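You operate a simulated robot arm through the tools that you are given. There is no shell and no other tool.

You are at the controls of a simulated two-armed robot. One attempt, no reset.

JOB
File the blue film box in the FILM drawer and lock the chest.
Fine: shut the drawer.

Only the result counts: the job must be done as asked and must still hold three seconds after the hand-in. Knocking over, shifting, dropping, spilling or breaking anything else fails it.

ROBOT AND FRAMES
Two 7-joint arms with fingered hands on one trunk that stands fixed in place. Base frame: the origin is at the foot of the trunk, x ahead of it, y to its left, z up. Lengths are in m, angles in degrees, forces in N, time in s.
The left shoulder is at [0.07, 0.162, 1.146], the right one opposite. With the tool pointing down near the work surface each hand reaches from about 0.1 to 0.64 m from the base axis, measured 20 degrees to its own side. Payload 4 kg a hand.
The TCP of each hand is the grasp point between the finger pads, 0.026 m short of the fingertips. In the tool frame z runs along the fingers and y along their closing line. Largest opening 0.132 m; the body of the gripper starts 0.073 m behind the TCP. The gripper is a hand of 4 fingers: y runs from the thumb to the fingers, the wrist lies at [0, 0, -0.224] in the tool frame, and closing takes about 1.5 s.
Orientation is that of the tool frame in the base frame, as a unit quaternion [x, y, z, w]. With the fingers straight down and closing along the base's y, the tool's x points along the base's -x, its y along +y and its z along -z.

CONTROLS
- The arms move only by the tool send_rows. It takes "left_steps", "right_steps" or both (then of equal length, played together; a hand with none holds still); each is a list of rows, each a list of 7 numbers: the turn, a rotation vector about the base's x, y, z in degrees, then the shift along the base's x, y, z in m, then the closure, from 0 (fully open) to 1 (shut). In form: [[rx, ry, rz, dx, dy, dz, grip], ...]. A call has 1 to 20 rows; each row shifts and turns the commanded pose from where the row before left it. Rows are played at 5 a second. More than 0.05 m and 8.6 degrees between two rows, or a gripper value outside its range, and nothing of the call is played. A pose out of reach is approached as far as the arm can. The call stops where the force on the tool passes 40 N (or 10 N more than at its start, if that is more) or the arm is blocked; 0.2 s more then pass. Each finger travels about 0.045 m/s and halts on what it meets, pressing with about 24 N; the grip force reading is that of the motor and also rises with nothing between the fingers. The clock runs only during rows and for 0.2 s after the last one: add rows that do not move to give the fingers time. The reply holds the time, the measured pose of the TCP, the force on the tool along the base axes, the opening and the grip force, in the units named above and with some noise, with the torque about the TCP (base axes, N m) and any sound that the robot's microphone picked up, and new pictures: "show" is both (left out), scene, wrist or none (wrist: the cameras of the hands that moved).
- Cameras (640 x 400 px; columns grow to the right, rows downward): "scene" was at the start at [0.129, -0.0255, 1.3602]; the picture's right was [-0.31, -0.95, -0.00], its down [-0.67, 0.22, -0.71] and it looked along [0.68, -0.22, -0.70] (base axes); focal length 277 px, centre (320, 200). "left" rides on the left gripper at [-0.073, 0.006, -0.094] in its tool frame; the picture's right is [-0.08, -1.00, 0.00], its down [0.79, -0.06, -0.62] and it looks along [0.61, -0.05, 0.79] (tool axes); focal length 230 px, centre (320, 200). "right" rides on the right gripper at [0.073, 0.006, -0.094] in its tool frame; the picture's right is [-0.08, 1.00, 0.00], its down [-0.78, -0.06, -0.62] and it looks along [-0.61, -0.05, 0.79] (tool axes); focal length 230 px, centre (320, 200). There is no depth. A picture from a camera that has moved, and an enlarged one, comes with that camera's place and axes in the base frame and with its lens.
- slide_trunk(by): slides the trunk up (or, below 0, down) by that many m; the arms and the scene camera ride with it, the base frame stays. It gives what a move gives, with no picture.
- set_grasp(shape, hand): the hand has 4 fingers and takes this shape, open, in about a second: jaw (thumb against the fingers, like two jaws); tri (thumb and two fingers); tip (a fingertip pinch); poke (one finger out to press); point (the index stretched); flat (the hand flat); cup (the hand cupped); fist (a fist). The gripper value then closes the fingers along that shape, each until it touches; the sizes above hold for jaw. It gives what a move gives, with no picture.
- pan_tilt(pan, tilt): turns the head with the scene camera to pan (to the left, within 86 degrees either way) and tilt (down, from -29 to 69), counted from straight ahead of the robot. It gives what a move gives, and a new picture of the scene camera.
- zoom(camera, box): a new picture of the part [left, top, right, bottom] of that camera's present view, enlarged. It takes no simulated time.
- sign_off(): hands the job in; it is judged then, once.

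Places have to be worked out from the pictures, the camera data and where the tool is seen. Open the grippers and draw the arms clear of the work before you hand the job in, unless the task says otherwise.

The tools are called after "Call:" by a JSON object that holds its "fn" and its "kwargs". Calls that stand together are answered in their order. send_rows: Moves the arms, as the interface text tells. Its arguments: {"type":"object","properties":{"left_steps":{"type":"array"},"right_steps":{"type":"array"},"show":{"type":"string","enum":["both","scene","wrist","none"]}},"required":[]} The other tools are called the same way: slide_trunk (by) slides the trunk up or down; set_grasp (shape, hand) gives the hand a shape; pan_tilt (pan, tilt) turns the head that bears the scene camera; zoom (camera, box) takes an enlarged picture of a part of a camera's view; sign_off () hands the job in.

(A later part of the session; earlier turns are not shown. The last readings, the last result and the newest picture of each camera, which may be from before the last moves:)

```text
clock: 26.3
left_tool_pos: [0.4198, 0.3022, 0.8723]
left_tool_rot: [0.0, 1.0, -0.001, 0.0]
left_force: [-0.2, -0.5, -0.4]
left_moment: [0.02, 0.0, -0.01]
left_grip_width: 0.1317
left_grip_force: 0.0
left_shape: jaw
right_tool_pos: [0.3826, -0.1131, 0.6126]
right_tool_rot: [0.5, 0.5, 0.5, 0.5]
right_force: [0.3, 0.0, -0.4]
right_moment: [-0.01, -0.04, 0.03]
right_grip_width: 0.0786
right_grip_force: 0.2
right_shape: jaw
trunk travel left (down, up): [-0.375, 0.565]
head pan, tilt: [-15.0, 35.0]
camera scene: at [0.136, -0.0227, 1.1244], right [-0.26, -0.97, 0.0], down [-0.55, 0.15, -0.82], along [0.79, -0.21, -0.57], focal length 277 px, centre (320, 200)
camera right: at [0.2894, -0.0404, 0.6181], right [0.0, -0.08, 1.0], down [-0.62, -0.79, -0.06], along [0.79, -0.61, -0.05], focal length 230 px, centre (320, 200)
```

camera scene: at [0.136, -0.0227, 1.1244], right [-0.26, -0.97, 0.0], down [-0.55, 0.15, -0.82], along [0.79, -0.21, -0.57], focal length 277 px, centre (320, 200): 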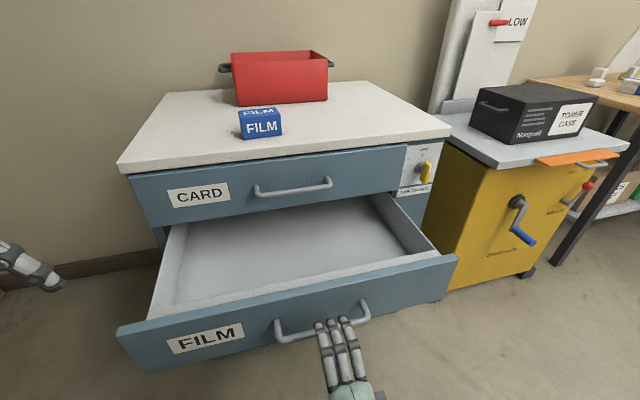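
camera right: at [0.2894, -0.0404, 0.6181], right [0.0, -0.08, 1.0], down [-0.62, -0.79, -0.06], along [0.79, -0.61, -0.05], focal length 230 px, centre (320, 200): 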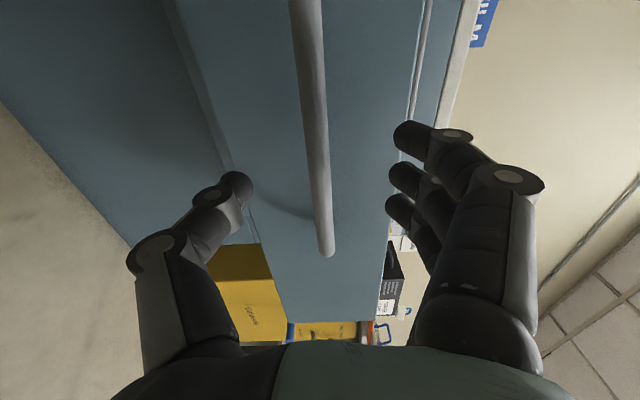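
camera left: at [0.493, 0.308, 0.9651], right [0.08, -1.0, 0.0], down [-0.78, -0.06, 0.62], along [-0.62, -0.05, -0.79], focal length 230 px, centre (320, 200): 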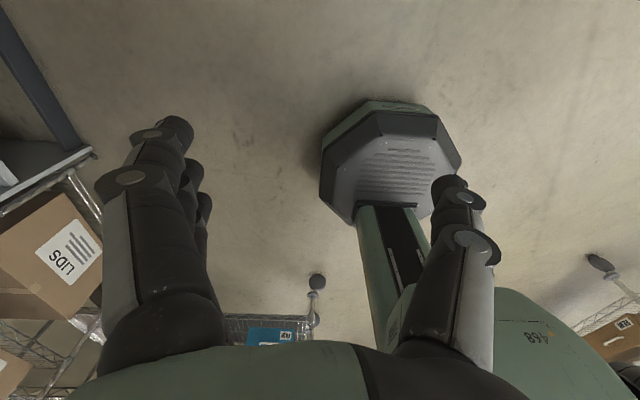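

The hand is free of the bar. I ease back a little more, then raise the trunk so that both arms lift straight up, clear of the open drawer.

Call:
{"fn": "send_rows", "kwargs": {"right_steps": [[0, 0, 0, -0.012, 0, 0, 0.4]], "show": "none"}}

Call:
{"fn": "slide_trunk", "kwargs": {"by": 0.25}}

Call:
{"fn": "pan_tilt", "kwargs": {"pan": -10, "tilt": 45}}

```text
clock: 26.7
left_tool_pos: [0.42, 0.3032, 0.8733]
left_tool_rot: [0.0, 1.0, 0.0, -0.001]
left_force: [0.3, -0.5, -1.0]
left_moment: [-0.01, 0.02, -0.01]
left_grip_width: 0.1319
left_grip_force: 0.1
left_shape: jaw
right_tool_pos: [0.3711, -0.1127, 0.6118]
right_tool_rot: [0.5, 0.5, 0.499, 0.501]
right_force: [0.5, 0.2, 1.4]
right_moment: [-0.03, 0.03, 0.01]
right_grip_width: 0.0783
right_grip_force: 0.1
right_shape: jaw
trunk travel left (down, up): [-0.375, 0.565]
head pan, tilt: [-15.0, 35.0]
```

```text
clock: 29.3
left_tool_pos: [0.4195, 0.3031, 1.1234]
left_tool_rot: [0.0, 1.0, 0.0, -0.001]
left_force: [0.3, -0.3, 0.6]
left_moment: [-0.01, -0.02, 0.04]
left_grip_width: 0.1318
left_grip_force: 0.0
left_shape: jaw
right_tool_pos: [0.371, -0.1127, 0.8612]
right_tool_rot: [0.5, 0.5, 0.5, 0.5]
right_force: [-0.4, 0.4, 0.4]
right_moment: [0.0, 0.0, 0.02]
right_grip_width: 0.0786
right_grip_force: 0.3
right_shape: jaw
trunk travel left (down, up): [-0.625, 0.315]
head pan, tilt: [-15.0, 35.0]
```

```text
clock: 30.0
left_tool_pos: [0.4193, 0.302, 1.1226]
left_tool_rot: [0.0, 1.0, 0.0, -0.001]
left_force: [0.1, 0.0, 0.0]
left_moment: [0.03, 0.02, 0.0]
left_grip_width: 0.1319
left_grip_force: 0.0
left_shape: jaw
right_tool_pos: [0.3714, -0.1117, 0.8623]
right_tool_rot: [0.5, 0.5, 0.5, 0.5]
right_force: [0.2, -0.3, 0.3]
right_moment: [0.01, -0.01, 0.0]
right_grip_width: 0.0787
right_grip_force: 0.0
right_shape: jaw
trunk travel left (down, up): [-0.625, 0.315]
head pan, tilt: [-10.0, 45.0]
camera scene: at [0.1312, -0.0141, 1.3596], right [-0.17, -0.98, 0.0], down [-0.7, 0.12, -0.71], along [0.7, -0.12, -0.71], focal length 277 px, centre (320, 200)
```

scene: 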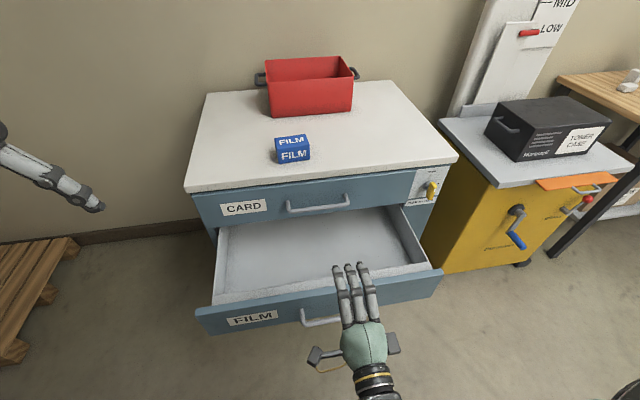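

The picture shows the open drawer and the box clearly. I zoom in to measure the box and the drawer interior from this height.

Call:
{"fn": "zoom", "kwargs": {"camera": "scene", "box": [240, 110, 340, 180]}}

Call:
{"fn": "zoom", "kwargs": {"camera": "scene", "box": [180, 140, 480, 340]}}

```text
5.71 times, centred on (290, 145) of scene
camera zoom: at [0.1312, -0.0141, 1.3596], right [-0.17, -0.98, 0.0], down [-0.7, 0.12, -0.71], along [0.7, -0.12, -0.71], focal length 1580 px, centre (491, 514)
```

zoom: 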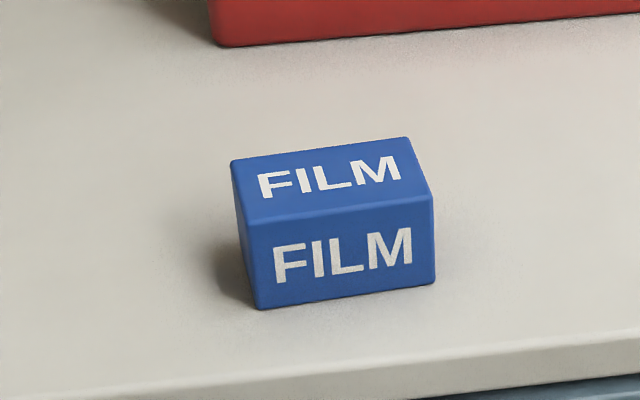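

```text
2.00 times, centred on (330, 240) of scene
camera zoom: at [0.1312, -0.0141, 1.3596], right [-0.17, -0.98, 0.0], down [-0.7, 0.12, -0.71], along [0.7, -0.12, -0.71], focal length 553 px, centre (300, 120)
```

zoom: 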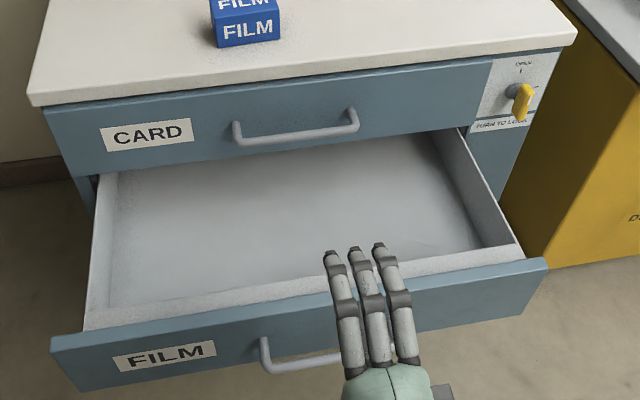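

The box measures about 0.092 wide, 0.056 deep and 0.051 high, with its centre near [0.82, -0.054, 0.888]; the table top is at about z 0.863. I roll the right hand back, lift it above the table level, and pitch it 45° down with the fingers fully open.

Call:
{"fn": "send_rows", "kwargs": {"right_steps": [[-8.1818, 0, 0, 0.0172, 0.0052, 0.0171, 0.3], [-8.1818, 0, 0, 0.0172, 0.0052, 0.0171, 0.2], [-8.1818, 0, 0, 0.0172, 0.0052, 0.0171, 0.1], [-8.1818, 0, 0, 0.0172, 0.0052, 0.0171, 0], [-8.1818, 0, 0, 0.0172, 0.0052, 0.0171, 0], [-8.1818, 0, 0, 0.0172, 0.0052, 0.0171, 0], [-8.1818, 0, 0, 0.0172, 0.0052, 0.0171, 0], [-8.1818, 0, 0, 0.0172, 0.0052, 0.0171, 0], [-8.1818, 0, 0, 0.0172, 0.0052, 0.0171, 0], [-8.1818, 0, 0, 0.0172, 0.0052, 0.0171, 0], [-8.1818, 0, 0, 0.0172, 0.0052, 0.0171, 0], [0, 7.5, 0, 0.0167, 0, 0.002, 0], [0, 7.5, 0, 0.0167, 0, 0.002, 0], [0, 7.5, 0, 0.0167, 0, 0.002, 0], [0, 7.5, 0, 0.0167, 0, 0.002, 0], [0, 7.5, 0, 0.0167, 0, 0.002, 0], [0, 7.5, 0, 0.0167, 0, 0.002, 0]], "show": "both"}}

```text
clock: 32.4
left_tool_pos: [0.42, 0.302, 1.123]
left_tool_rot: [0.0, 1.0, -0.001, -0.001]
left_force: [0.3, 0.1, 0.9]
left_moment: [0.02, 0.02, -0.01]
left_grip_width: 0.1321
left_grip_force: 0.1
left_shape: jaw
right_tool_pos: [0.5505, -0.0711, 1.0076]
right_tool_rot: [-0.043, 0.713, -0.036, 0.699]
right_force: [0.8, -0.3, -1.0]
right_moment: [-0.01, -0.04, 0.01]
right_grip_width: 0.1319
right_grip_force: 0.2
right_shape: jaw
trunk travel left (down, up): [-0.625, 0.315]
head pan, tilt: [-10.0, 45.0]
stopped in row 11 (right hand): the arm was blocked; the commanded pose is now the measured one
camera scene: at [0.1318, -0.014, 1.3595], right [-0.17, -0.98, 0.0], down [-0.7, 0.12, -0.71], along [0.7, -0.12, -0.71], focal length 277 px, centre (320, 200)
camera right: at [0.4566, -0.0748, 0.9367], right [-0.01, 1.0, -0.03], down [-0.6, 0.02, 0.8], along [0.8, 0.03, 0.6], focal length 230 px, centre (320, 200)
```

scene: 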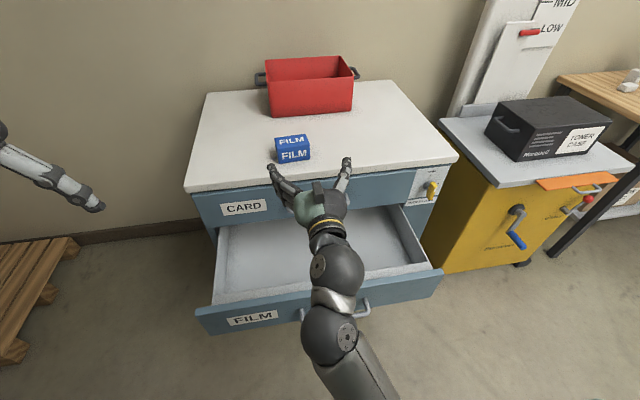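
right: 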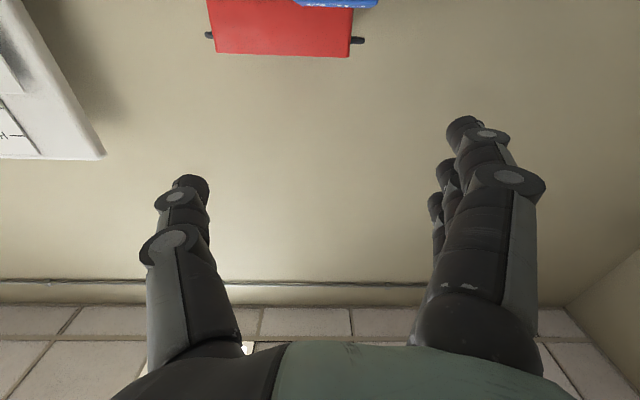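

The arm stalled near the end of the roll with no contact force, so it is probably at a joint limit with the wrist so close in. I correct the small roll error, then pitch down while moving forward, where there is more room.

Call:
{"fn": "send_rows", "kwargs": {"right_steps": [[6.4, -1.1, -0.6, 0.015, 0.003, 0.005, 0], [0, 7.5, 0, 0.018, 0.003, 0.008, 0], [0, 7.5, 0, 0.018, 0.003, 0.008, 0], [0, 7.5, 0, 0.018, 0.003, 0.008, 0], [0, 7.5, 0, 0.018, 0.003, 0.008, 0], [0, 7.5, 0, 0.018, 0.002, 0.008, 0], [0, 7.5, 0, 0.018, 0.002, 0.008, 0]], "show": "both"}}

```text
clock: 33.1
left_tool_pos: [0.4199, 0.3015, 1.1223]
left_tool_rot: [0.0, 1.0, 0.001, -0.001]
left_force: [0.0, 0.0, -0.1]
left_moment: [-0.01, 0.02, -0.02]
left_grip_width: 0.1319
left_grip_force: 0.0
left_shape: jaw
right_tool_pos: [0.5932, -0.1115, 0.9751]
right_tool_rot: [-0.06, 0.773, -0.097, 0.624]
right_force: [-0.4, 0.2, 0.4]
right_moment: [-0.03, 0.01, 0.0]
right_grip_width: 0.1319
right_grip_force: 0.1
right_shape: jaw
trunk travel left (down, up): [-0.625, 0.315]
head pan, tilt: [-10.0, 45.0]
stopped in row 3 (right hand): the arm was blocked; the commanded pose is now the measured one
camera scene: at [0.1325, -0.0146, 1.3594], right [-0.17, -0.98, 0.0], down [-0.7, 0.12, -0.71], along [0.7, -0.12, -0.71], focal length 277 px, centre (320, 200)
camera right: at [0.4873, -0.1157, 0.9252], right [0.05, 0.99, -0.15], down [-0.43, 0.15, 0.89], along [0.9, 0.03, 0.44], focal length 230 px, centre (320, 200)
```

scene: 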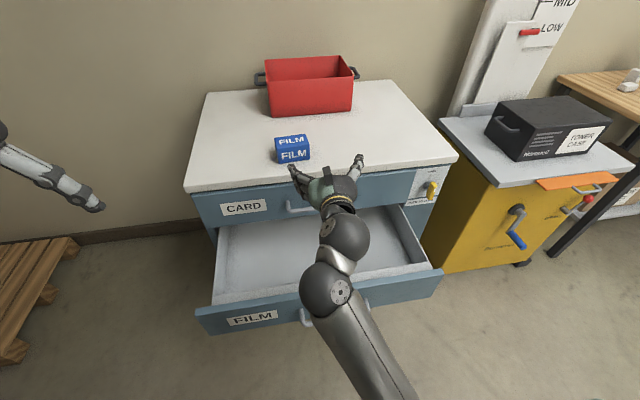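
right: 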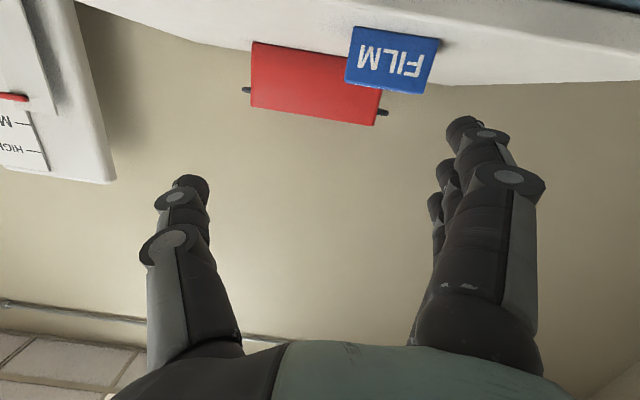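

The arm can't flex the wrist downward in this palm-up pose with the elbow low. I roll the other way about the tool axis, toward thumb-up and palm-down, shifting a little to the right for room, and see whether it tracks.

Call:
{"fn": "send_rows", "kwargs": {"right_steps": [[-7.81, 0.6, 1.62, -0.004, -0.008, 0.004, 0], [-7.81, 0.6, 1.62, -0.004, -0.008, 0.004, 0], [-7.81, 0.6, 1.62, -0.004, -0.008, 0.004, 0], [-7.81, 0.6, 1.62, -0.004, -0.008, 0.004, 0], [-7.81, 0.6, 1.62, -0.004, -0.008, 0.004, 0], [-7.81, 0.6, 1.62, -0.004, -0.008, 0.004, 0], [-7.81, 0.6, 1.62, -0.004, -0.008, 0.004, 0], [-7.81, 0.6, 1.62, -0.004, -0.008, 0.004, 0], [-7.81, 0.6, 1.62, -0.004, -0.008, 0.004, 0], [-7.81, 0.6, 1.62, -0.004, -0.008, 0.004, 0], [-7.81, 0.6, 1.62, -0.004, -0.008, 0.004, 0]], "show": "both"}}

```text
clock: 35.5
left_tool_pos: [0.4201, 0.3024, 1.1222]
left_tool_rot: [0.0, 1.0, -0.001, -0.001]
left_force: [-0.6, -0.1, -0.6]
left_moment: [0.03, -0.03, -0.02]
left_grip_width: 0.1316
left_grip_force: 0.0
left_shape: jaw
right_tool_pos: [0.5833, -0.23, 0.9934]
right_tool_rot: [0.582, -0.513, 0.501, -0.383]
right_force: [-0.3, 0.1, -0.1]
right_moment: [-0.03, -0.01, -0.01]
right_grip_width: 0.1319
right_grip_force: 0.1
right_shape: jaw
right hand out of reach, approached as far as the arm can: row 4, 5, 6, 7, 8, 9, 11
trunk travel left (down, up): [-0.625, 0.315]
head pan, tilt: [-10.0, 45.0]
camera scene: at [0.1312, -0.014, 1.3595], right [-0.17, -0.98, 0.0], down [-0.7, 0.12, -0.71], along [0.7, -0.12, -0.71], focal length 277 px, centre (320, 200)
camera right: at [0.4893, -0.2963, 1.0214], right [-0.21, -0.1, -0.97], down [-0.56, 0.82, 0.03], along [0.8, 0.56, -0.23], focal length 230 px, centre (320, 200)
```

scene: 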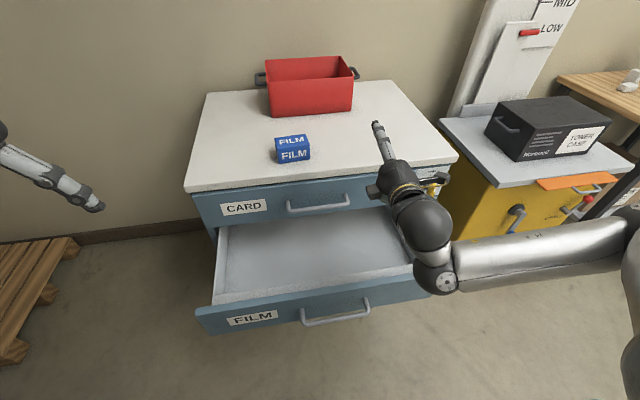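
right: 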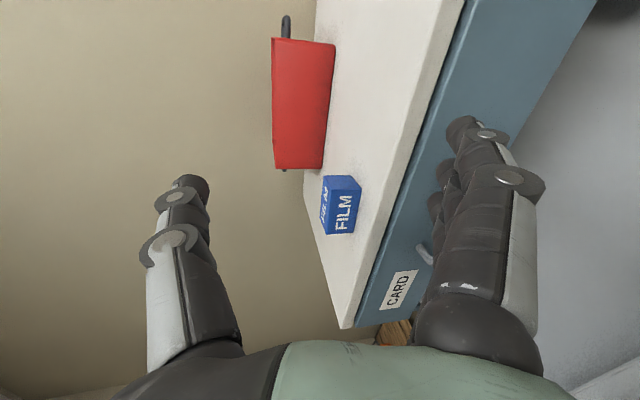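

The roll went through, with the elbow swung out to the right and thumb-up. From the reading I work out one rotation of 86° to reach palm-down with a 45° downward pitch, and play it while moving slightly up and toward the box line.

Call:
{"fn": "send_rows", "kwargs": {"right_steps": [[-6.312, 2.756, 3.756, 0.0034, 0.007, 0.007, 0], [-6.312, 2.756, 3.756, 0.0034, 0.007, 0.007, 0], [-6.312, 2.756, 3.756, 0.0034, 0.007, 0.007, 0], [-6.312, 2.756, 3.756, 0.0034, 0.007, 0.007, 0], [-6.312, 2.756, 3.756, 0.0034, 0.007, 0.007, 0], [-6.312, 2.756, 3.756, 0.0034, 0.007, 0.007, 0], [-6.312, 2.756, 3.756, 0.0034, 0.007, 0.007, 0], [-6.312, 2.756, 3.756, 0.0034, 0.007, 0.007, 0], [-6.312, 2.756, 3.756, 0.0034, 0.007, 0.007, 0], [-6.312, 2.756, 3.756, 0.0034, 0.007, 0.007, 0], [-6.312, 2.756, 3.756, 0.0034, 0.007, 0.007, 0]], "show": "both"}}

```text
clock: 37.9
left_tool_pos: [0.4202, 0.3031, 1.1221]
left_tool_rot: [0.0, 1.0, 0.0, -0.001]
left_force: [-0.3, -0.6, 0.0]
left_moment: [0.0, 0.04, -0.03]
left_grip_width: 0.1319
left_grip_force: 0.1
left_shape: jaw
right_tool_pos: [0.6177, -0.118, 1.0678]
right_tool_rot: [0.899, -0.11, 0.405, -0.129]
right_force: [-0.5, 0.3, -0.3]
right_moment: [-0.06, 0.05, -0.03]
right_grip_width: 0.1321
right_grip_force: 0.0
right_shape: jaw
right hand out of reach, approached as far as the arm can: row 2, 3, 4, 5
trunk travel left (down, up): [-0.625, 0.315]
head pan, tilt: [-10.0, 45.0]
camera scene: at [0.1313, -0.0128, 1.3595], right [-0.17, -0.98, 0.0], down [-0.7, 0.12, -0.71], along [0.7, -0.12, -0.71], focal length 277 px, centre (320, 200)
camera right: at [0.5942, -0.1585, 1.1769], right [-0.14, -0.92, -0.37], down [-0.97, 0.21, -0.14], along [0.2, 0.34, -0.92], focal length 230 px, centre (320, 200)
```

scene: 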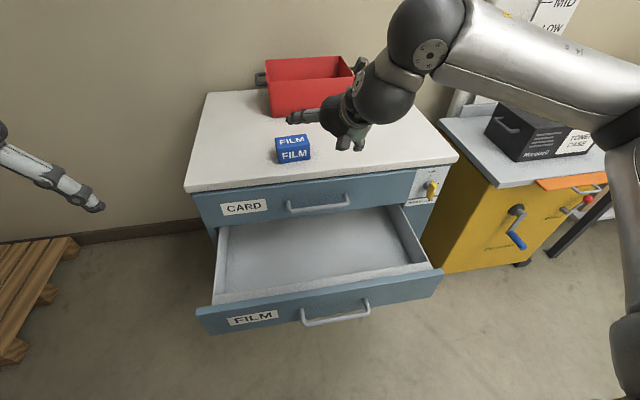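
right: 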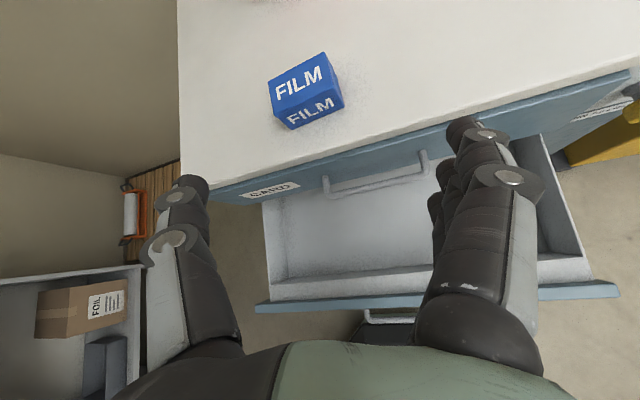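

The arm is now in a good elbow-up pose, palm down and about 40° below horizontal, but about 20° of rotation remains. I apply the rest and line up with the box in y.

Call:
{"fn": "send_rows", "kwargs": {"right_steps": [[-6.19, 1.16, 2.0, 0.005, 0.016, 0, 0], [-6.19, 1.16, 2.0, 0.005, 0.016, 0, 0], [-6.19, 1.16, 2.0, 0.005, 0.016, 0, 0], [0, 0, 0, 0.005, 0.016, 0, 0], [0, 0, 0, 0, 0, 0, 0]], "show": "both"}}

```text
clock: 39.1
left_tool_pos: [0.4179, 0.3014, 1.1235]
left_tool_rot: [0.001, 1.0, 0.0, 0.0]
left_force: [-0.1, 0.5, 0.6]
left_moment: [0.01, 0.01, -0.01]
left_grip_width: 0.1318
left_grip_force: 0.1
left_shape: jaw
right_tool_pos: [0.6371, -0.0545, 1.067]
right_tool_rot: [0.923, 0.0, 0.384, -0.001]
right_force: [-0.4, -0.8, 0.7]
right_moment: [0.03, -0.01, 0.0]
right_grip_width: 0.132
right_grip_force: 0.0
right_shape: jaw
trunk travel left (down, up): [-0.625, 0.315]
head pan, tilt: [-10.0, 45.0]
camera scene: at [0.1311, -0.0147, 1.3595], right [-0.17, -0.98, 0.0], down [-0.7, 0.12, -0.71], along [0.7, -0.12, -0.71], focal length 277 px, centre (320, 200)
camera right: at [0.623, -0.0603, 1.1856], right [-0.05, -1.0, -0.06], down [-0.99, 0.06, -0.12], along [0.12, 0.05, -0.99], focal length 230 px, centre (320, 200)
```

scene: 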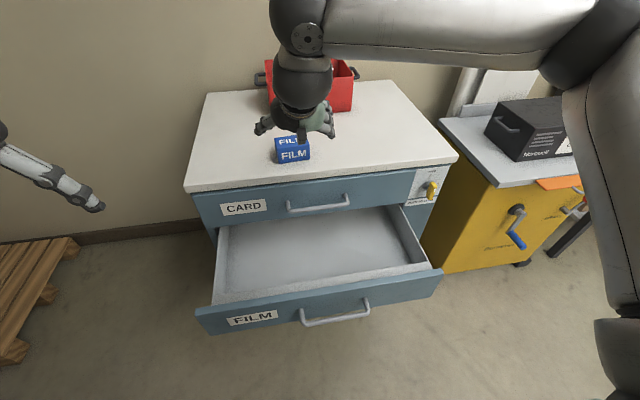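
right: 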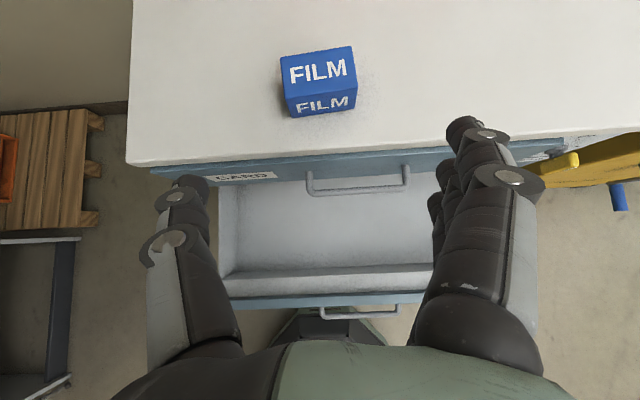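

The pose is now exactly as planned, and the hand camera looks straight down on the box, which it puts at centre [0.822, -0.054] with about +4° of yaw. I yaw to match and move forward above it, testing the reach at this height first.

Call:
{"fn": "send_rows", "kwargs": {"right_steps": [[0, 0, 4, 0.02, 0, 0, 0], [0, 0, 0, 0.035, 0, 0, 0], [0, 0, 0, 0.035, 0, 0, 0], [0, 0, 0, 0.035, 0, -0.01, 0], [0, 0, 0, 0.03, 0, -0.02, 0], [0, 0, 0, 0.02, 0, -0.02, 0], [0, 0, 0, 0, 0, 0, 0]], "show": "both"}}

```text
clock: 40.7
left_tool_pos: [0.4199, 0.3018, 1.122]
left_tool_rot: [0.001, 1.0, 0.0, -0.001]
left_force: [-0.5, 0.3, 0.8]
left_moment: [-0.04, -0.04, 0.04]
left_grip_width: 0.1319
left_grip_force: 0.0
left_shape: jaw
right_tool_pos: [0.8101, -0.0537, 1.0167]
right_tool_rot: [0.923, 0.032, 0.384, -0.015]
right_force: [-0.1, 0.6, 0.7]
right_moment: [0.04, 0.0, -0.01]
right_grip_width: 0.132
right_grip_force: 0.0
right_shape: jaw
trunk travel left (down, up): [-0.625, 0.315]
head pan, tilt: [-10.0, 45.0]
camera scene: at [0.1308, -0.0142, 1.3596], right [-0.17, -0.98, 0.0], down [-0.7, 0.12, -0.71], along [0.7, -0.12, -0.71], focal length 277 px, centre (320, 200)
camera right: at [0.7969, -0.0616, 1.1343], right [0.02, -1.0, -0.06], down [-0.99, -0.01, -0.12], along [0.12, 0.06, -0.99], focal length 230 px, centre (320, 200)
```

scene: 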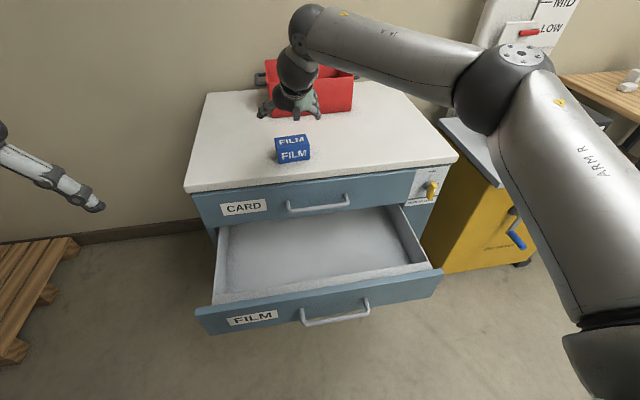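
right: 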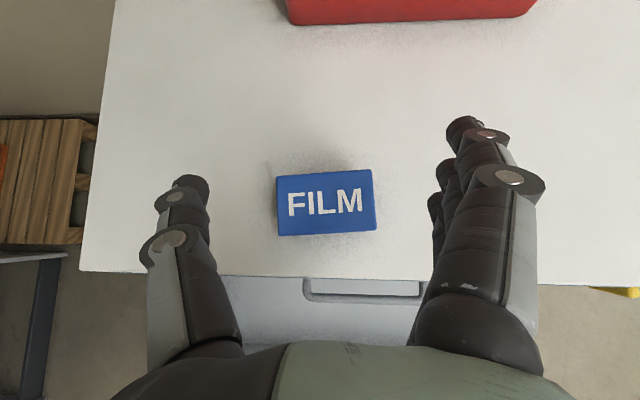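

Reach is fine; the box sits centred between the thumb and the fingers, at centre [0.822, -0.054] with about 5.5° yaw. I add 1.5° of yaw and descend straight down beside it, watching for table contact.

Call:
{"fn": "send_rows", "kwargs": {"right_steps": [[0, 0, 1.5, 0.004, 0, -0.02, 0], [0, 0, 0, 0, 0, -0.025, 0], [0, 0, 0, 0, 0, -0.025, 0], [0, 0, 0, 0, 0, -0.02, 0], [0, 0, 0, 0, 0, -0.01, 0], [0, 0, 0, 0, 0, 0, 0]], "show": "both"}}

Call:
{"fn": "zoom", "kwargs": {"camera": "scene", "box": [230, 90, 360, 190]}}

```text
clock: 42.1
left_tool_pos: [0.4188, 0.3019, 1.1215]
left_tool_rot: [-0.001, 1.0, 0.0, -0.001]
left_force: [-0.2, -0.6, -0.4]
left_moment: [0.0, 0.02, -0.03]
left_grip_width: 0.132
left_grip_force: 0.0
left_shape: jaw
right_tool_pos: [0.8168, -0.0525, 0.9172]
right_tool_rot: [0.922, 0.043, 0.384, -0.02]
right_force: [0.5, 0.1, 0.9]
right_moment: [0.03, 0.0, -0.03]
right_grip_width: 0.1319
right_grip_force: 0.0
right_shape: jaw
trunk travel left (down, up): [-0.625, 0.315]
head pan, tilt: [-10.0, 45.0]
camera scene: at [0.1314, -0.0141, 1.3595], right [-0.17, -0.98, 0.0], down [-0.7, 0.12, -0.71], along [0.7, -0.12, -0.71], focal length 277 px, centre (320, 200)
camera right: at [0.8028, -0.0606, 1.0351], right [0.04, -1.0, -0.06], down [-0.99, -0.03, -0.12], along [0.12, 0.06, -0.99], focal length 230 px, centre (320, 200)
```

scene: 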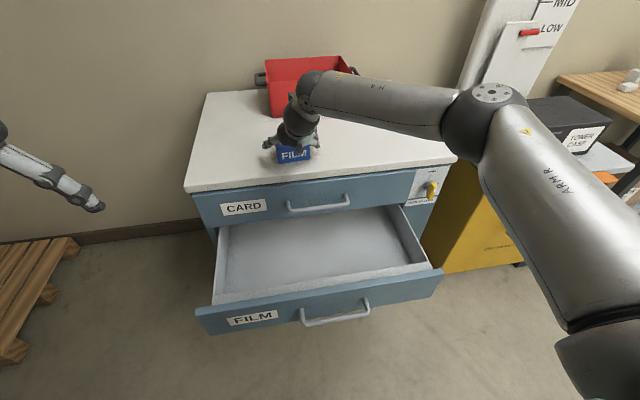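
right: 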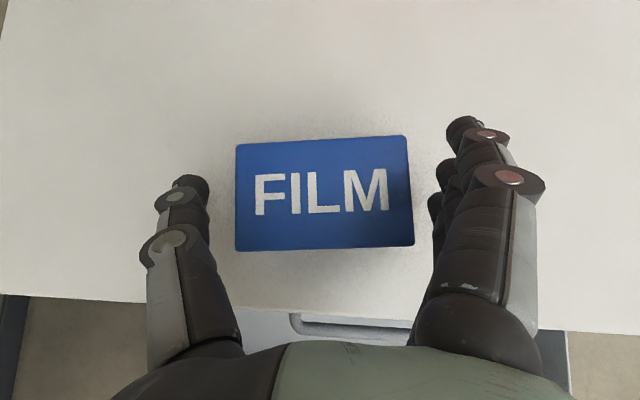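

```text
4.00 times, centred on (295, 140) of scene
camera zoom: at [0.1314, -0.0141, 1.3595], right [-0.17, -0.98, 0.0], down [-0.7, 0.12, -0.71], along [0.7, -0.12, -0.71], focal length 1106 px, centre (420, 440)
```

zoom: 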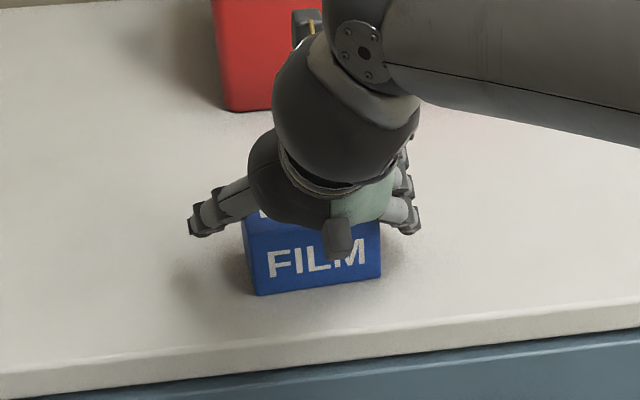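

No contact yet at z 0.917 and the box is centred between thumb and fingers. I go 5 mm lower and close gently on it.

Call:
{"fn": "send_rows", "kwargs": {"right_steps": [[0, 0, 0, 0, -0.001, -0.003, 0], [0, 0, 0, 0, 0, -0.002, 0], [0, 0, 0, 0, 0, 0, 0.15], [0, 0, 0, 0, 0, 0, 0.25], [0, 0, 0, 0, 0, 0, 0.35], [0, 0, 0, 0, 0, 0, 0.5], [0, 0, 0, 0, 0, 0, 0.5], [0, 0, 0, 0, 0, 0, 0.5]], "show": "both"}}

```text
clock: 43.9
left_tool_pos: [0.4193, 0.3022, 1.1232]
left_tool_rot: [0.0, 1.0, 0.0, -0.001]
left_force: [-0.3, -0.5, 0.2]
left_moment: [0.01, -0.01, -0.01]
left_grip_width: 0.1319
left_grip_force: 0.1
left_shape: jaw
right_tool_pos: [0.8159, -0.0547, 0.9118]
right_tool_rot: [0.923, 0.045, 0.382, -0.02]
right_force: [-0.2, 1.2, -0.7]
right_moment: [-0.09, 0.0, 0.01]
right_grip_width: 0.0908
right_grip_force: 23.7
right_shape: jaw
trunk travel left (down, up): [-0.625, 0.315]
head pan, tilt: [-10.0, 45.0]
camera scene: at [0.1315, -0.0139, 1.3595], right [-0.17, -0.98, 0.0], down [-0.7, 0.12, -0.71], along [0.7, -0.12, -0.71], focal length 277 px, centre (320, 200)
camera right: at [0.8024, -0.0623, 1.0298], right [0.04, -1.0, -0.06], down [-0.99, -0.03, -0.12], along [0.12, 0.06, -0.99], focal length 230 px, centre (320, 200)
```

scene: 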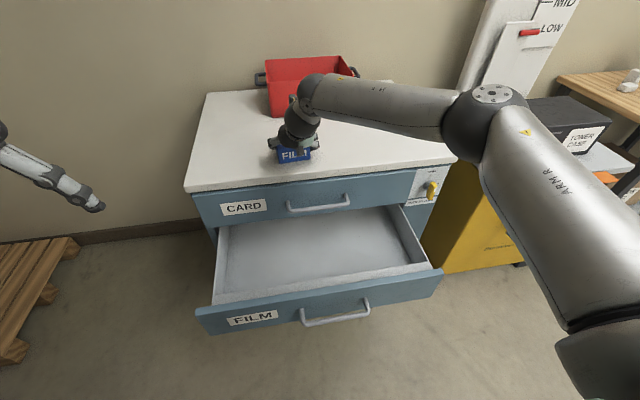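
right: 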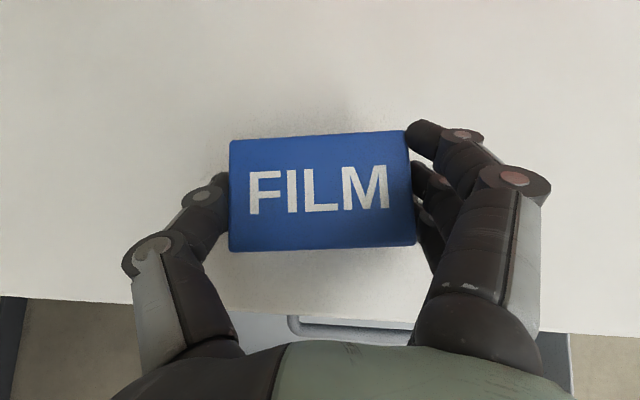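

The fingers hold the box at 0.091 m with 24 N. I lift a little to check that it comes along level.

Call:
{"fn": "send_rows", "kwargs": {"right_steps": [[0, 0, 0, 0, 0, 0, 0.7], [0, 0, 0, 0, 0, 0.01, 0.7], [0, 0, 0, 0, 0, 0.02, 0.7], [0, 0, 0, 0, 0, 0.03, 0.7], [0, 0, 0, 0, 0, 0, 0.7]], "show": "both"}}

Call:
{"fn": "zoom", "kwargs": {"camera": "scene", "box": [230, 90, 360, 190]}}

```text
clock: 45.1
left_tool_pos: [0.4192, 0.3015, 1.1228]
left_tool_rot: [0.0, 1.0, 0.0, -0.001]
left_force: [0.5, -0.1, -0.4]
left_moment: [0.05, 0.01, 0.03]
left_grip_width: 0.132
left_grip_force: 0.0
left_shape: jaw
right_tool_pos: [0.8187, -0.0543, 0.9721]
right_tool_rot: [0.923, 0.044, 0.382, -0.019]
right_force: [0.3, -0.4, -3.1]
right_moment: [0.01, -0.05, 0.02]
right_grip_width: 0.0908
right_grip_force: 23.7
right_shape: jaw
trunk travel left (down, up): [-0.625, 0.315]
head pan, tilt: [-10.0, 45.0]
camera scene: at [0.1323, -0.0142, 1.3594], right [-0.17, -0.98, 0.0], down [-0.7, 0.12, -0.71], along [0.7, -0.12, -0.71], focal length 277 px, centre (320, 200)
camera right: at [0.8049, -0.0625, 1.0897], right [0.04, -1.0, -0.06], down [-0.99, -0.03, -0.12], along [0.12, 0.06, -0.99], focal length 230 px, centre (320, 200)
```

scene: 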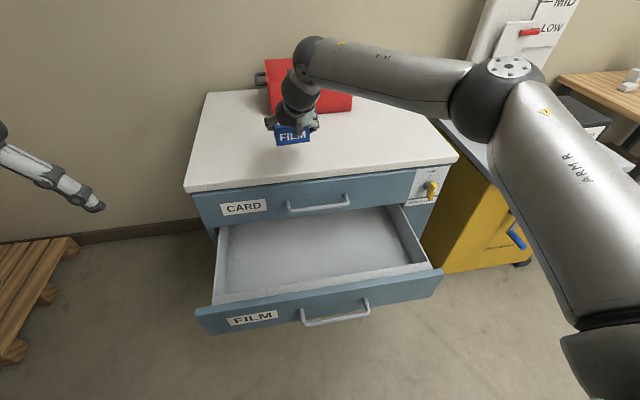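
right: 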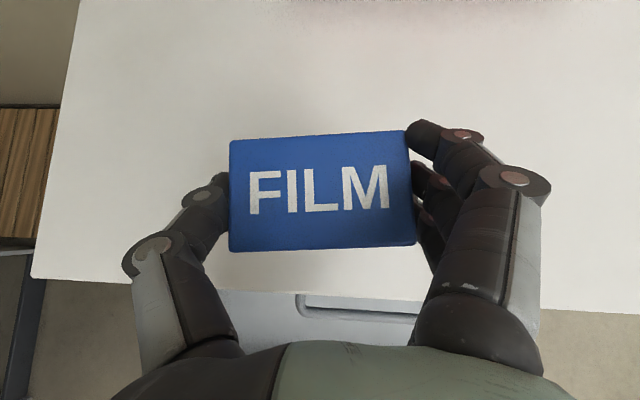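

```text
4.00 times, centred on (295, 140) of scene
camera zoom: at [0.1323, -0.0142, 1.3594], right [-0.17, -0.98, 0.0], down [-0.7, 0.12, -0.71], along [0.7, -0.12, -0.71], focal length 1106 px, centre (420, 440)
```

zoom: 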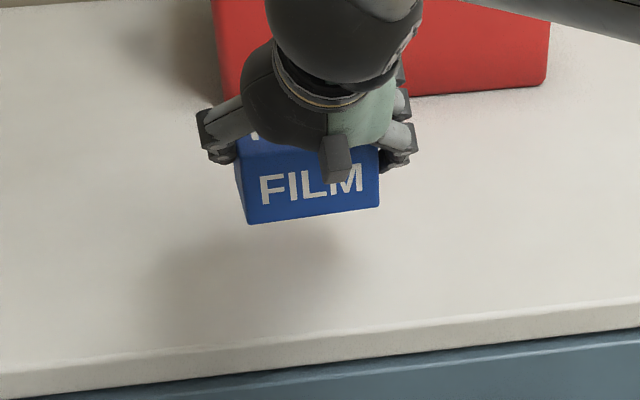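

The box is held level (about 0.3 kg). The CARD handle sticks out to x 0.685 for y -0.01 to -0.20, so I'll go down into the drawer to the right of it. I carry the box to about [0.655, -0.28], squaring the yaw on the way.

Call:
{"fn": "send_rows", "kwargs": {"right_steps": [[0, 0, -0.6, -0.0205, -0.01, 0.004, 0.7], [0, 0, -0.7, -0.0205, -0.0309, 0.002, 0.7], [0, 0, -0.7, -0.0205, -0.0309, 0.002, 0.7], [0, 0, -0.7, -0.0205, -0.0309, 0, 0.7], [0, 0, -0.7, -0.0205, -0.0309, 0, 0.7], [0, 0, -0.7, -0.0205, -0.0309, 0, 0.7], [0, 0, -0.7, -0.0205, -0.0309, 0, 0.7], [0, 0, -0.7, -0.0205, -0.0309, 0, 0.7], [0, 0, 0, 0, 0, 0, 0.7]], "show": "both"}}

```text
clock: 47.1
left_tool_pos: [0.4211, 0.3024, 1.122]
left_tool_rot: [0.0, 1.0, 0.0, -0.001]
left_force: [0.2, -0.1, -0.5]
left_moment: [0.0, 0.06, 0.01]
left_grip_width: 0.1319
left_grip_force: 0.1
left_shape: jaw
right_tool_pos: [0.6524, -0.28, 0.9791]
right_tool_rot: [0.924, 0.0, 0.383, -0.001]
right_force: [-0.3, 0.9, -2.1]
right_moment: [-0.03, -0.01, -0.01]
right_grip_width: 0.0911
right_grip_force: 24.4
right_shape: jaw
trunk travel left (down, up): [-0.625, 0.315]
head pan, tilt: [-10.0, 45.0]
camera scene: at [0.1324, -0.0133, 1.3594], right [-0.17, -0.98, 0.0], down [-0.7, 0.12, -0.71], along [0.7, -0.12, -0.71], focal length 277 px, centre (320, 200)
camera right: at [0.6389, -0.2862, 1.0976], right [-0.05, -1.0, -0.06], down [-0.99, 0.06, -0.12], along [0.12, 0.05, -0.99], focal length 230 px, centre (320, 200)
```

scene: 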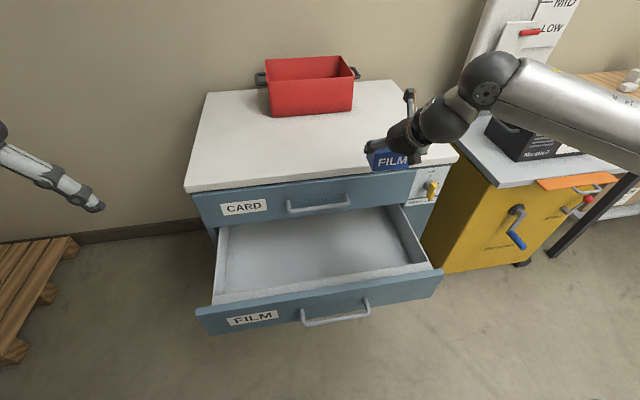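
right: 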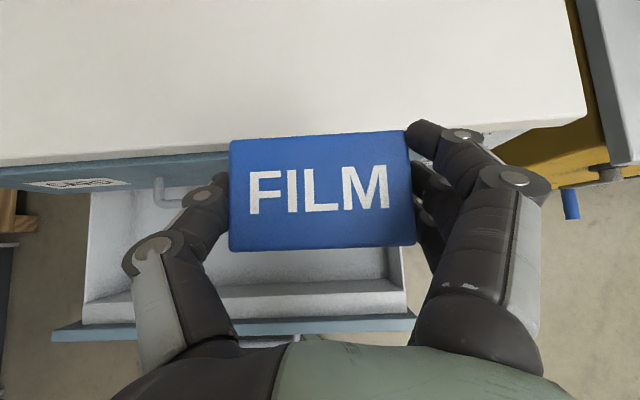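

Box and hand are over the right part of the drawer, clear of the table edge and the CARD handle. I shift 6 mm forward, then lower the trunk 0.15 m to bring the whole arm down.

Call:
{"fn": "send_rows", "kwargs": {"right_steps": [[0, 0, 0, 0.006, 0, 0, 0.7]], "show": "none"}}

Call:
{"fn": "slide_trunk", "kwargs": {"by": -0.15}}

Call:
{"fn": "pan_tilt", "kwargs": {"pan": -18, "tilt": 45}}

Call:
{"fn": "zoom", "kwargs": {"camera": "right", "box": [0, 0, 640, 400]}}

```text
clock: 47.5
left_tool_pos: [0.4196, 0.3016, 1.1224]
left_tool_rot: [0.0, 1.0, 0.0, -0.001]
left_force: [0.9, -0.3, 0.0]
left_moment: [0.01, 0.03, -0.01]
left_grip_width: 0.1321
left_grip_force: 0.0
left_shape: jaw
right_tool_pos: [0.6587, -0.2813, 0.9804]
right_tool_rot: [0.924, -0.001, 0.383, 0.0]
right_force: [-0.7, -0.7, -3.1]
right_moment: [0.02, 0.03, -0.01]
right_grip_width: 0.0906
right_grip_force: 24.2
right_shape: jaw
trunk travel left (down, up): [-0.625, 0.315]
head pan, tilt: [-10.0, 45.0]
```

```text
clock: 49.3
left_tool_pos: [0.419, 0.302, 0.9724]
left_tool_rot: [0.0, 1.0, 0.0, -0.001]
left_force: [-0.2, 0.1, 0.0]
left_moment: [0.0, -0.02, -0.01]
left_grip_width: 0.1321
left_grip_force: 0.0
left_shape: jaw
right_tool_pos: [0.6592, -0.2802, 0.8319]
right_tool_rot: [0.924, 0.0, 0.384, -0.001]
right_force: [-0.3, -0.3, -1.4]
right_moment: [-0.03, 0.0, 0.02]
right_grip_width: 0.0908
right_grip_force: 24.1
right_shape: jaw
trunk travel left (down, up): [-0.475, 0.465]
head pan, tilt: [-10.0, 45.0]
```

```text
clock: 50.0
left_tool_pos: [0.4188, 0.3014, 0.9726]
left_tool_rot: [0.0, 1.0, 0.0, -0.002]
left_force: [0.6, -0.4, 0.0]
left_moment: [0.01, 0.03, 0.06]
left_grip_width: 0.1321
left_grip_force: 0.1
left_shape: jaw
right_tool_pos: [0.6585, -0.2815, 0.831]
right_tool_rot: [0.924, -0.001, 0.383, -0.001]
right_force: [0.3, 0.3, -2.7]
right_moment: [-0.03, 0.02, 0.02]
right_grip_width: 0.0912
right_grip_force: 23.5
right_shape: jaw
trunk travel left (down, up): [-0.475, 0.465]
head pan, tilt: [-18.0, 45.0]
camera scene: at [0.1289, -0.0252, 1.2095], right [-0.31, -0.95, 0.0], down [-0.67, 0.22, -0.71], along [0.67, -0.22, -0.71], focal length 277 px, centre (320, 200)
```

scene: 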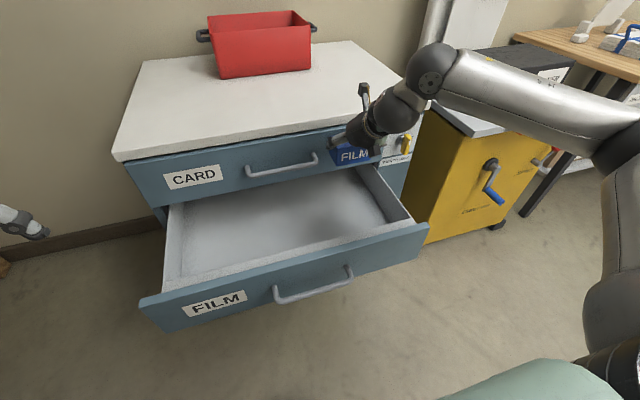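

```text
1.00 times, centred on (320, 200) of right (not enlarged: the box is as wide or as high as the picture)
camera zoom: at [0.6447, -0.2874, 0.9483], right [-0.05, -1.0, -0.06], down [-0.99, 0.06, -0.12], along [0.12, 0.05, -0.99], focal length 230 px, centre (320, 200)
```

zoom: 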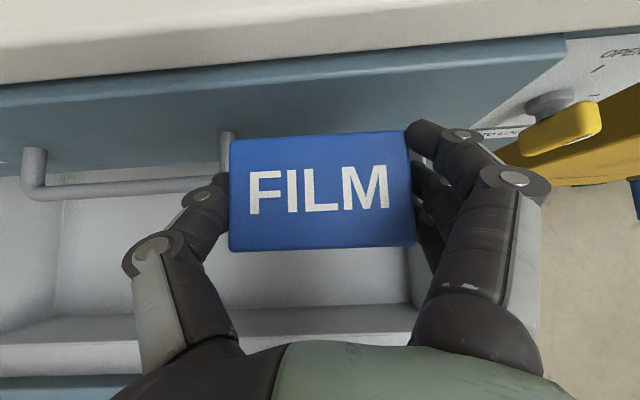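

The thumb will pass about 1.5 cm to the right of the CARD handle's end. I shift 1 cm further right for margin and lower into the drawer in steps.

Call:
{"fn": "send_rows", "kwargs": {"right_steps": [[0, 0, 0, 0, -0.01, 0, 0.7], [0, 0, 0, 0, 0, -0.03, 0.7], [0, 0, 0, 0, 0, -0.03, 0.7], [0, 0, 0, 0, 0, -0.03, 0.7], [0, 0, 0, 0, 0, -0.03, 0.7], [0, 0, 0, 0, 0, -0.03, 0.7], [0, 0, 0, 0, 0, -0.02, 0.7], [0, 0, 0, 0, 0, 0, 0.7]], "show": "both"}}

Call:
{"fn": "zoom", "kwargs": {"camera": "scene", "box": [290, 100, 450, 280]}}

```text
clock: 51.8
left_tool_pos: [0.42, 0.3029, 0.9728]
left_tool_rot: [0.001, 1.0, 0.0, -0.001]
left_force: [-0.8, -0.5, -0.3]
left_moment: [-0.04, -0.01, 0.0]
left_grip_width: 0.1322
left_grip_force: 0.0
left_shape: jaw
right_tool_pos: [0.6587, -0.2903, 0.6607]
right_tool_rot: [0.924, 0.0, 0.383, -0.002]
right_force: [-0.4, -0.4, -2.5]
right_moment: [0.03, 0.0, 0.0]
right_grip_width: 0.091
right_grip_force: 23.6
right_shape: jaw
trunk travel left (down, up): [-0.475, 0.465]
head pan, tilt: [-18.0, 45.0]
camera scene: at [0.1287, -0.0252, 1.2095], right [-0.31, -0.95, 0.0], down [-0.67, 0.22, -0.71], along [0.67, -0.22, -0.71], focal length 277 px, centre (320, 200)
camera right: at [0.6444, -0.2983, 0.7782], right [-0.05, -1.0, -0.06], down [-0.99, 0.06, -0.12], along [0.12, 0.05, -0.99], focal length 230 px, centre (320, 200)
```

scene: 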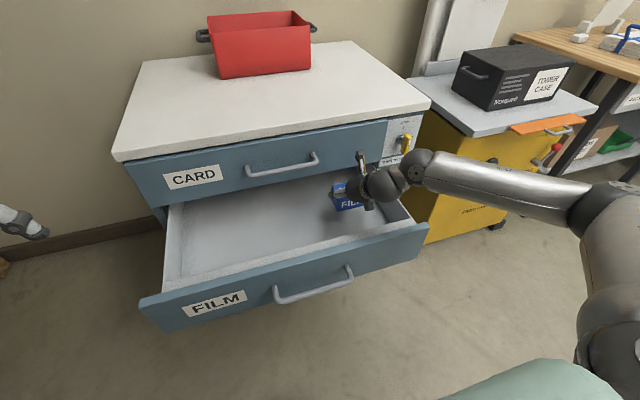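
right: 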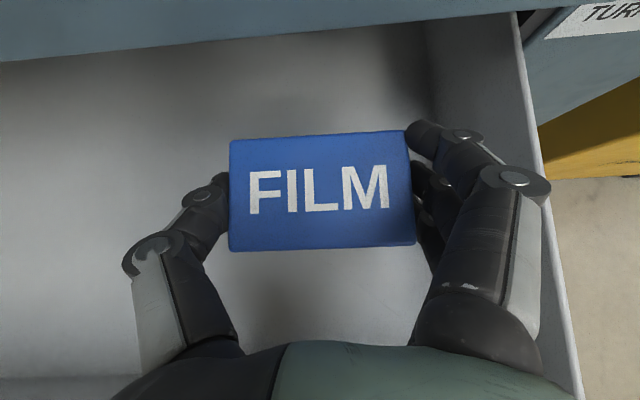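

```text
2.22 times, centred on (370, 190) of scene
camera zoom: at [0.1287, -0.0252, 1.2095], right [-0.31, -0.95, 0.0], down [-0.67, 0.22, -0.71], along [0.67, -0.22, -0.71], focal length 615 px, centre (209, 222)
```

zoom: 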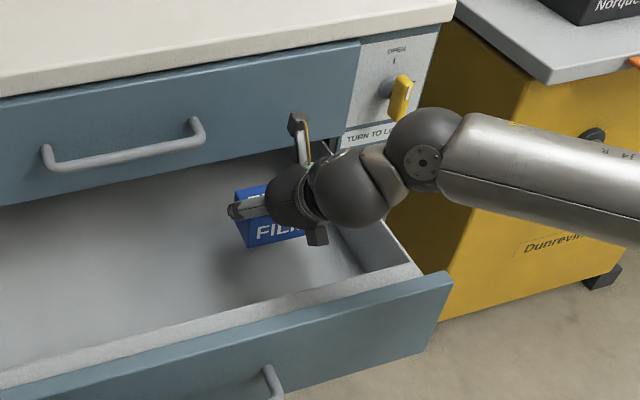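

The finger knuckles come too close to the drawer's right wall, so I shift 2.2 cm left at this height and then lower toward the floor.

Call:
{"fn": "send_rows", "kwargs": {"right_steps": [[0, 0, 0, 0, 0.011, 0, 0.7], [0, 0, 0, 0, 0.011, 0, 0.7], [0, 0, 0, 0, 0, -0.02, 0.7], [0, 0, 0, 0, 0, -0.02, 0.7], [0, 0, 0, 0, 0, -0.01, 0.7], [0, 0, 0, 0, 0, 0, 0.7]], "show": "both"}}

Call:
{"fn": "zoom", "kwargs": {"camera": "scene", "box": [290, 100, 450, 280]}}

```text
clock: 53.2
left_tool_pos: [0.4194, 0.3019, 0.9721]
left_tool_rot: [-0.001, 1.0, 0.0, 0.0]
left_force: [-0.1, 0.4, 0.1]
left_moment: [0.02, 0.02, -0.02]
left_grip_width: 0.132
left_grip_force: 0.1
left_shape: jaw
right_tool_pos: [0.6574, -0.2692, 0.6098]
right_tool_rot: [0.924, 0.0, 0.383, -0.001]
right_force: [-0.4, -0.3, -2.5]
right_moment: [-0.01, -0.02, 0.01]
right_grip_width: 0.0909
right_grip_force: 24.0
right_shape: jaw
trunk travel left (down, up): [-0.475, 0.465]
head pan, tilt: [-18.0, 45.0]
camera scene: at [0.1288, -0.0252, 1.2095], right [-0.31, -0.95, 0.0], down [-0.67, 0.22, -0.71], along [0.67, -0.22, -0.71], focal length 277 px, centre (320, 200)
camera right: at [0.6443, -0.2757, 0.7275], right [-0.05, -1.0, -0.06], down [-0.99, 0.06, -0.12], along [0.12, 0.05, -0.99], focal length 230 px, centre (320, 200)
```

scene: 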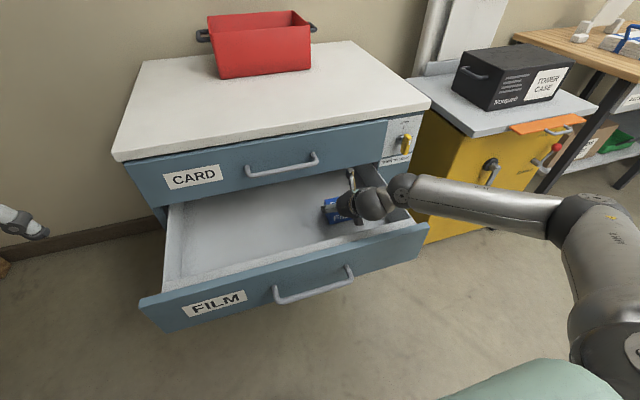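
right: 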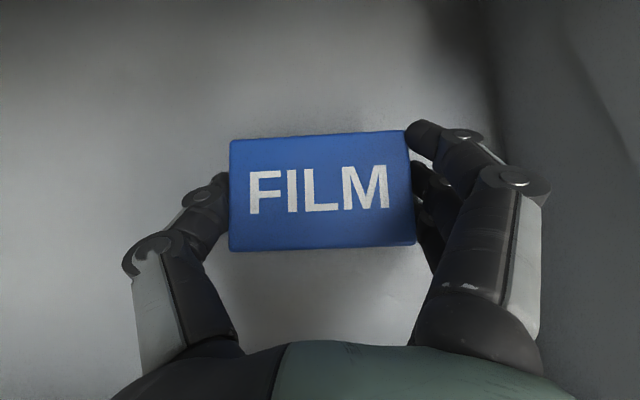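

```text
2.22 times, centred on (370, 190) of scene
camera zoom: at [0.1288, -0.0252, 1.2095], right [-0.31, -0.95, 0.0], down [-0.67, 0.22, -0.71], along [0.67, -0.22, -0.71], focal length 615 px, centre (209, 222)
```

zoom: 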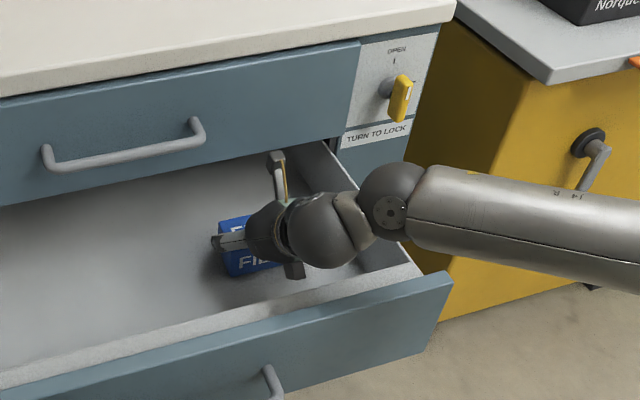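

No contact yet at z 0.610. I lower in 3 mm steps, looking for the load to come off as the box touches the floor.

Call:
{"fn": "send_rows", "kwargs": {"right_steps": [[0, 0, 0, 0, 0, -0.004, 0.7], [0, 0, 0, 0, 0, -0.003, 0.7], [0, 0, 0, 0, 0, -0.003, 0.7], [0, 0, 0, 0, 0, 0, 0.7]], "show": "none"}}

```text
clock: 54.2
left_tool_pos: [0.4171, 0.3033, 0.9727]
left_tool_rot: [0.0, 1.0, 0.0, 0.0]
left_force: [0.0, -0.1, 0.6]
left_moment: [-0.01, 0.01, -0.01]
left_grip_width: 0.1318
left_grip_force: 0.0
left_shape: jaw
right_tool_pos: [0.66, -0.2685, 0.6038]
right_tool_rot: [0.922, -0.003, 0.387, -0.001]
right_force: [1.8, -2.2, 18.5]
right_moment: [-0.27, -0.18, -0.06]
right_grip_width: 0.091
right_grip_force: 23.6
right_shape: jaw
trunk travel left (down, up): [-0.475, 0.465]
head pan, tilt: [-18.0, 45.0]
```

Contact at z 0.604 with 18 N up, so the box bottom is on the floor at about z 0.555. I ease off 4 mm to a light touch and check.

Call:
{"fn": "send_rows", "kwargs": {"right_steps": [[0, 0, 0, 0, 0, 0.003, 0.7], [0, 0, 0, 0, 0, 0, 0.7]], "show": "both"}}

```text
clock: 54.8
left_tool_pos: [0.4175, 0.3023, 0.9738]
left_tool_rot: [0.0, 1.0, 0.0, 0.0]
left_force: [0.2, 0.5, -0.8]
left_moment: [-0.03, 0.0, 0.01]
left_grip_width: 0.1316
left_grip_force: 0.1
left_shape: jaw
right_tool_pos: [0.6598, -0.2689, 0.6048]
right_tool_rot: [0.923, -0.001, 0.384, -0.001]
right_force: [2.3, -3.3, 16.2]
right_moment: [-0.23, -0.17, -0.08]
right_grip_width: 0.0908
right_grip_force: 24.1
right_shape: jaw
trunk travel left (down, up): [-0.475, 0.465]
head pan, tilt: [-18.0, 45.0]
camera scene: at [0.1267, -0.0246, 1.2098], right [-0.31, -0.95, 0.0], down [-0.67, 0.22, -0.71], along [0.67, -0.22, -0.71], focal length 277 px, centre (320, 200)
camera right: at [0.6441, -0.2753, 0.7229], right [-0.06, -1.0, -0.06], down [-0.99, 0.06, -0.12], along [0.13, 0.05, -0.99], focal length 230 px, centre (320, 200)
```

scene: 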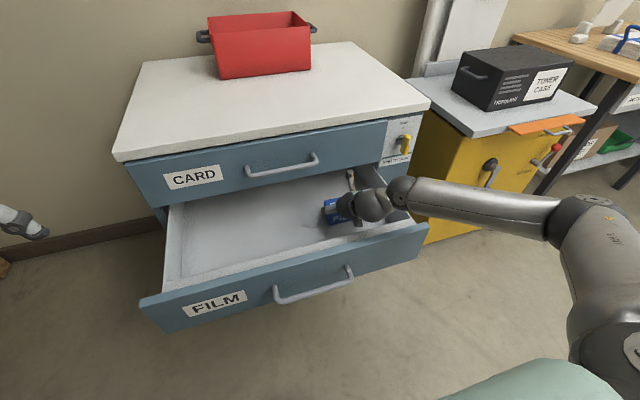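
right: 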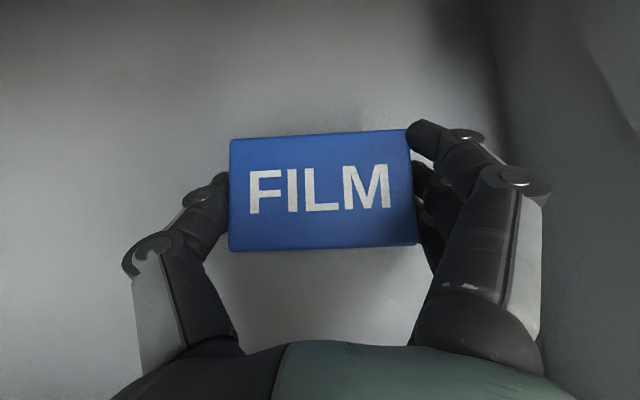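

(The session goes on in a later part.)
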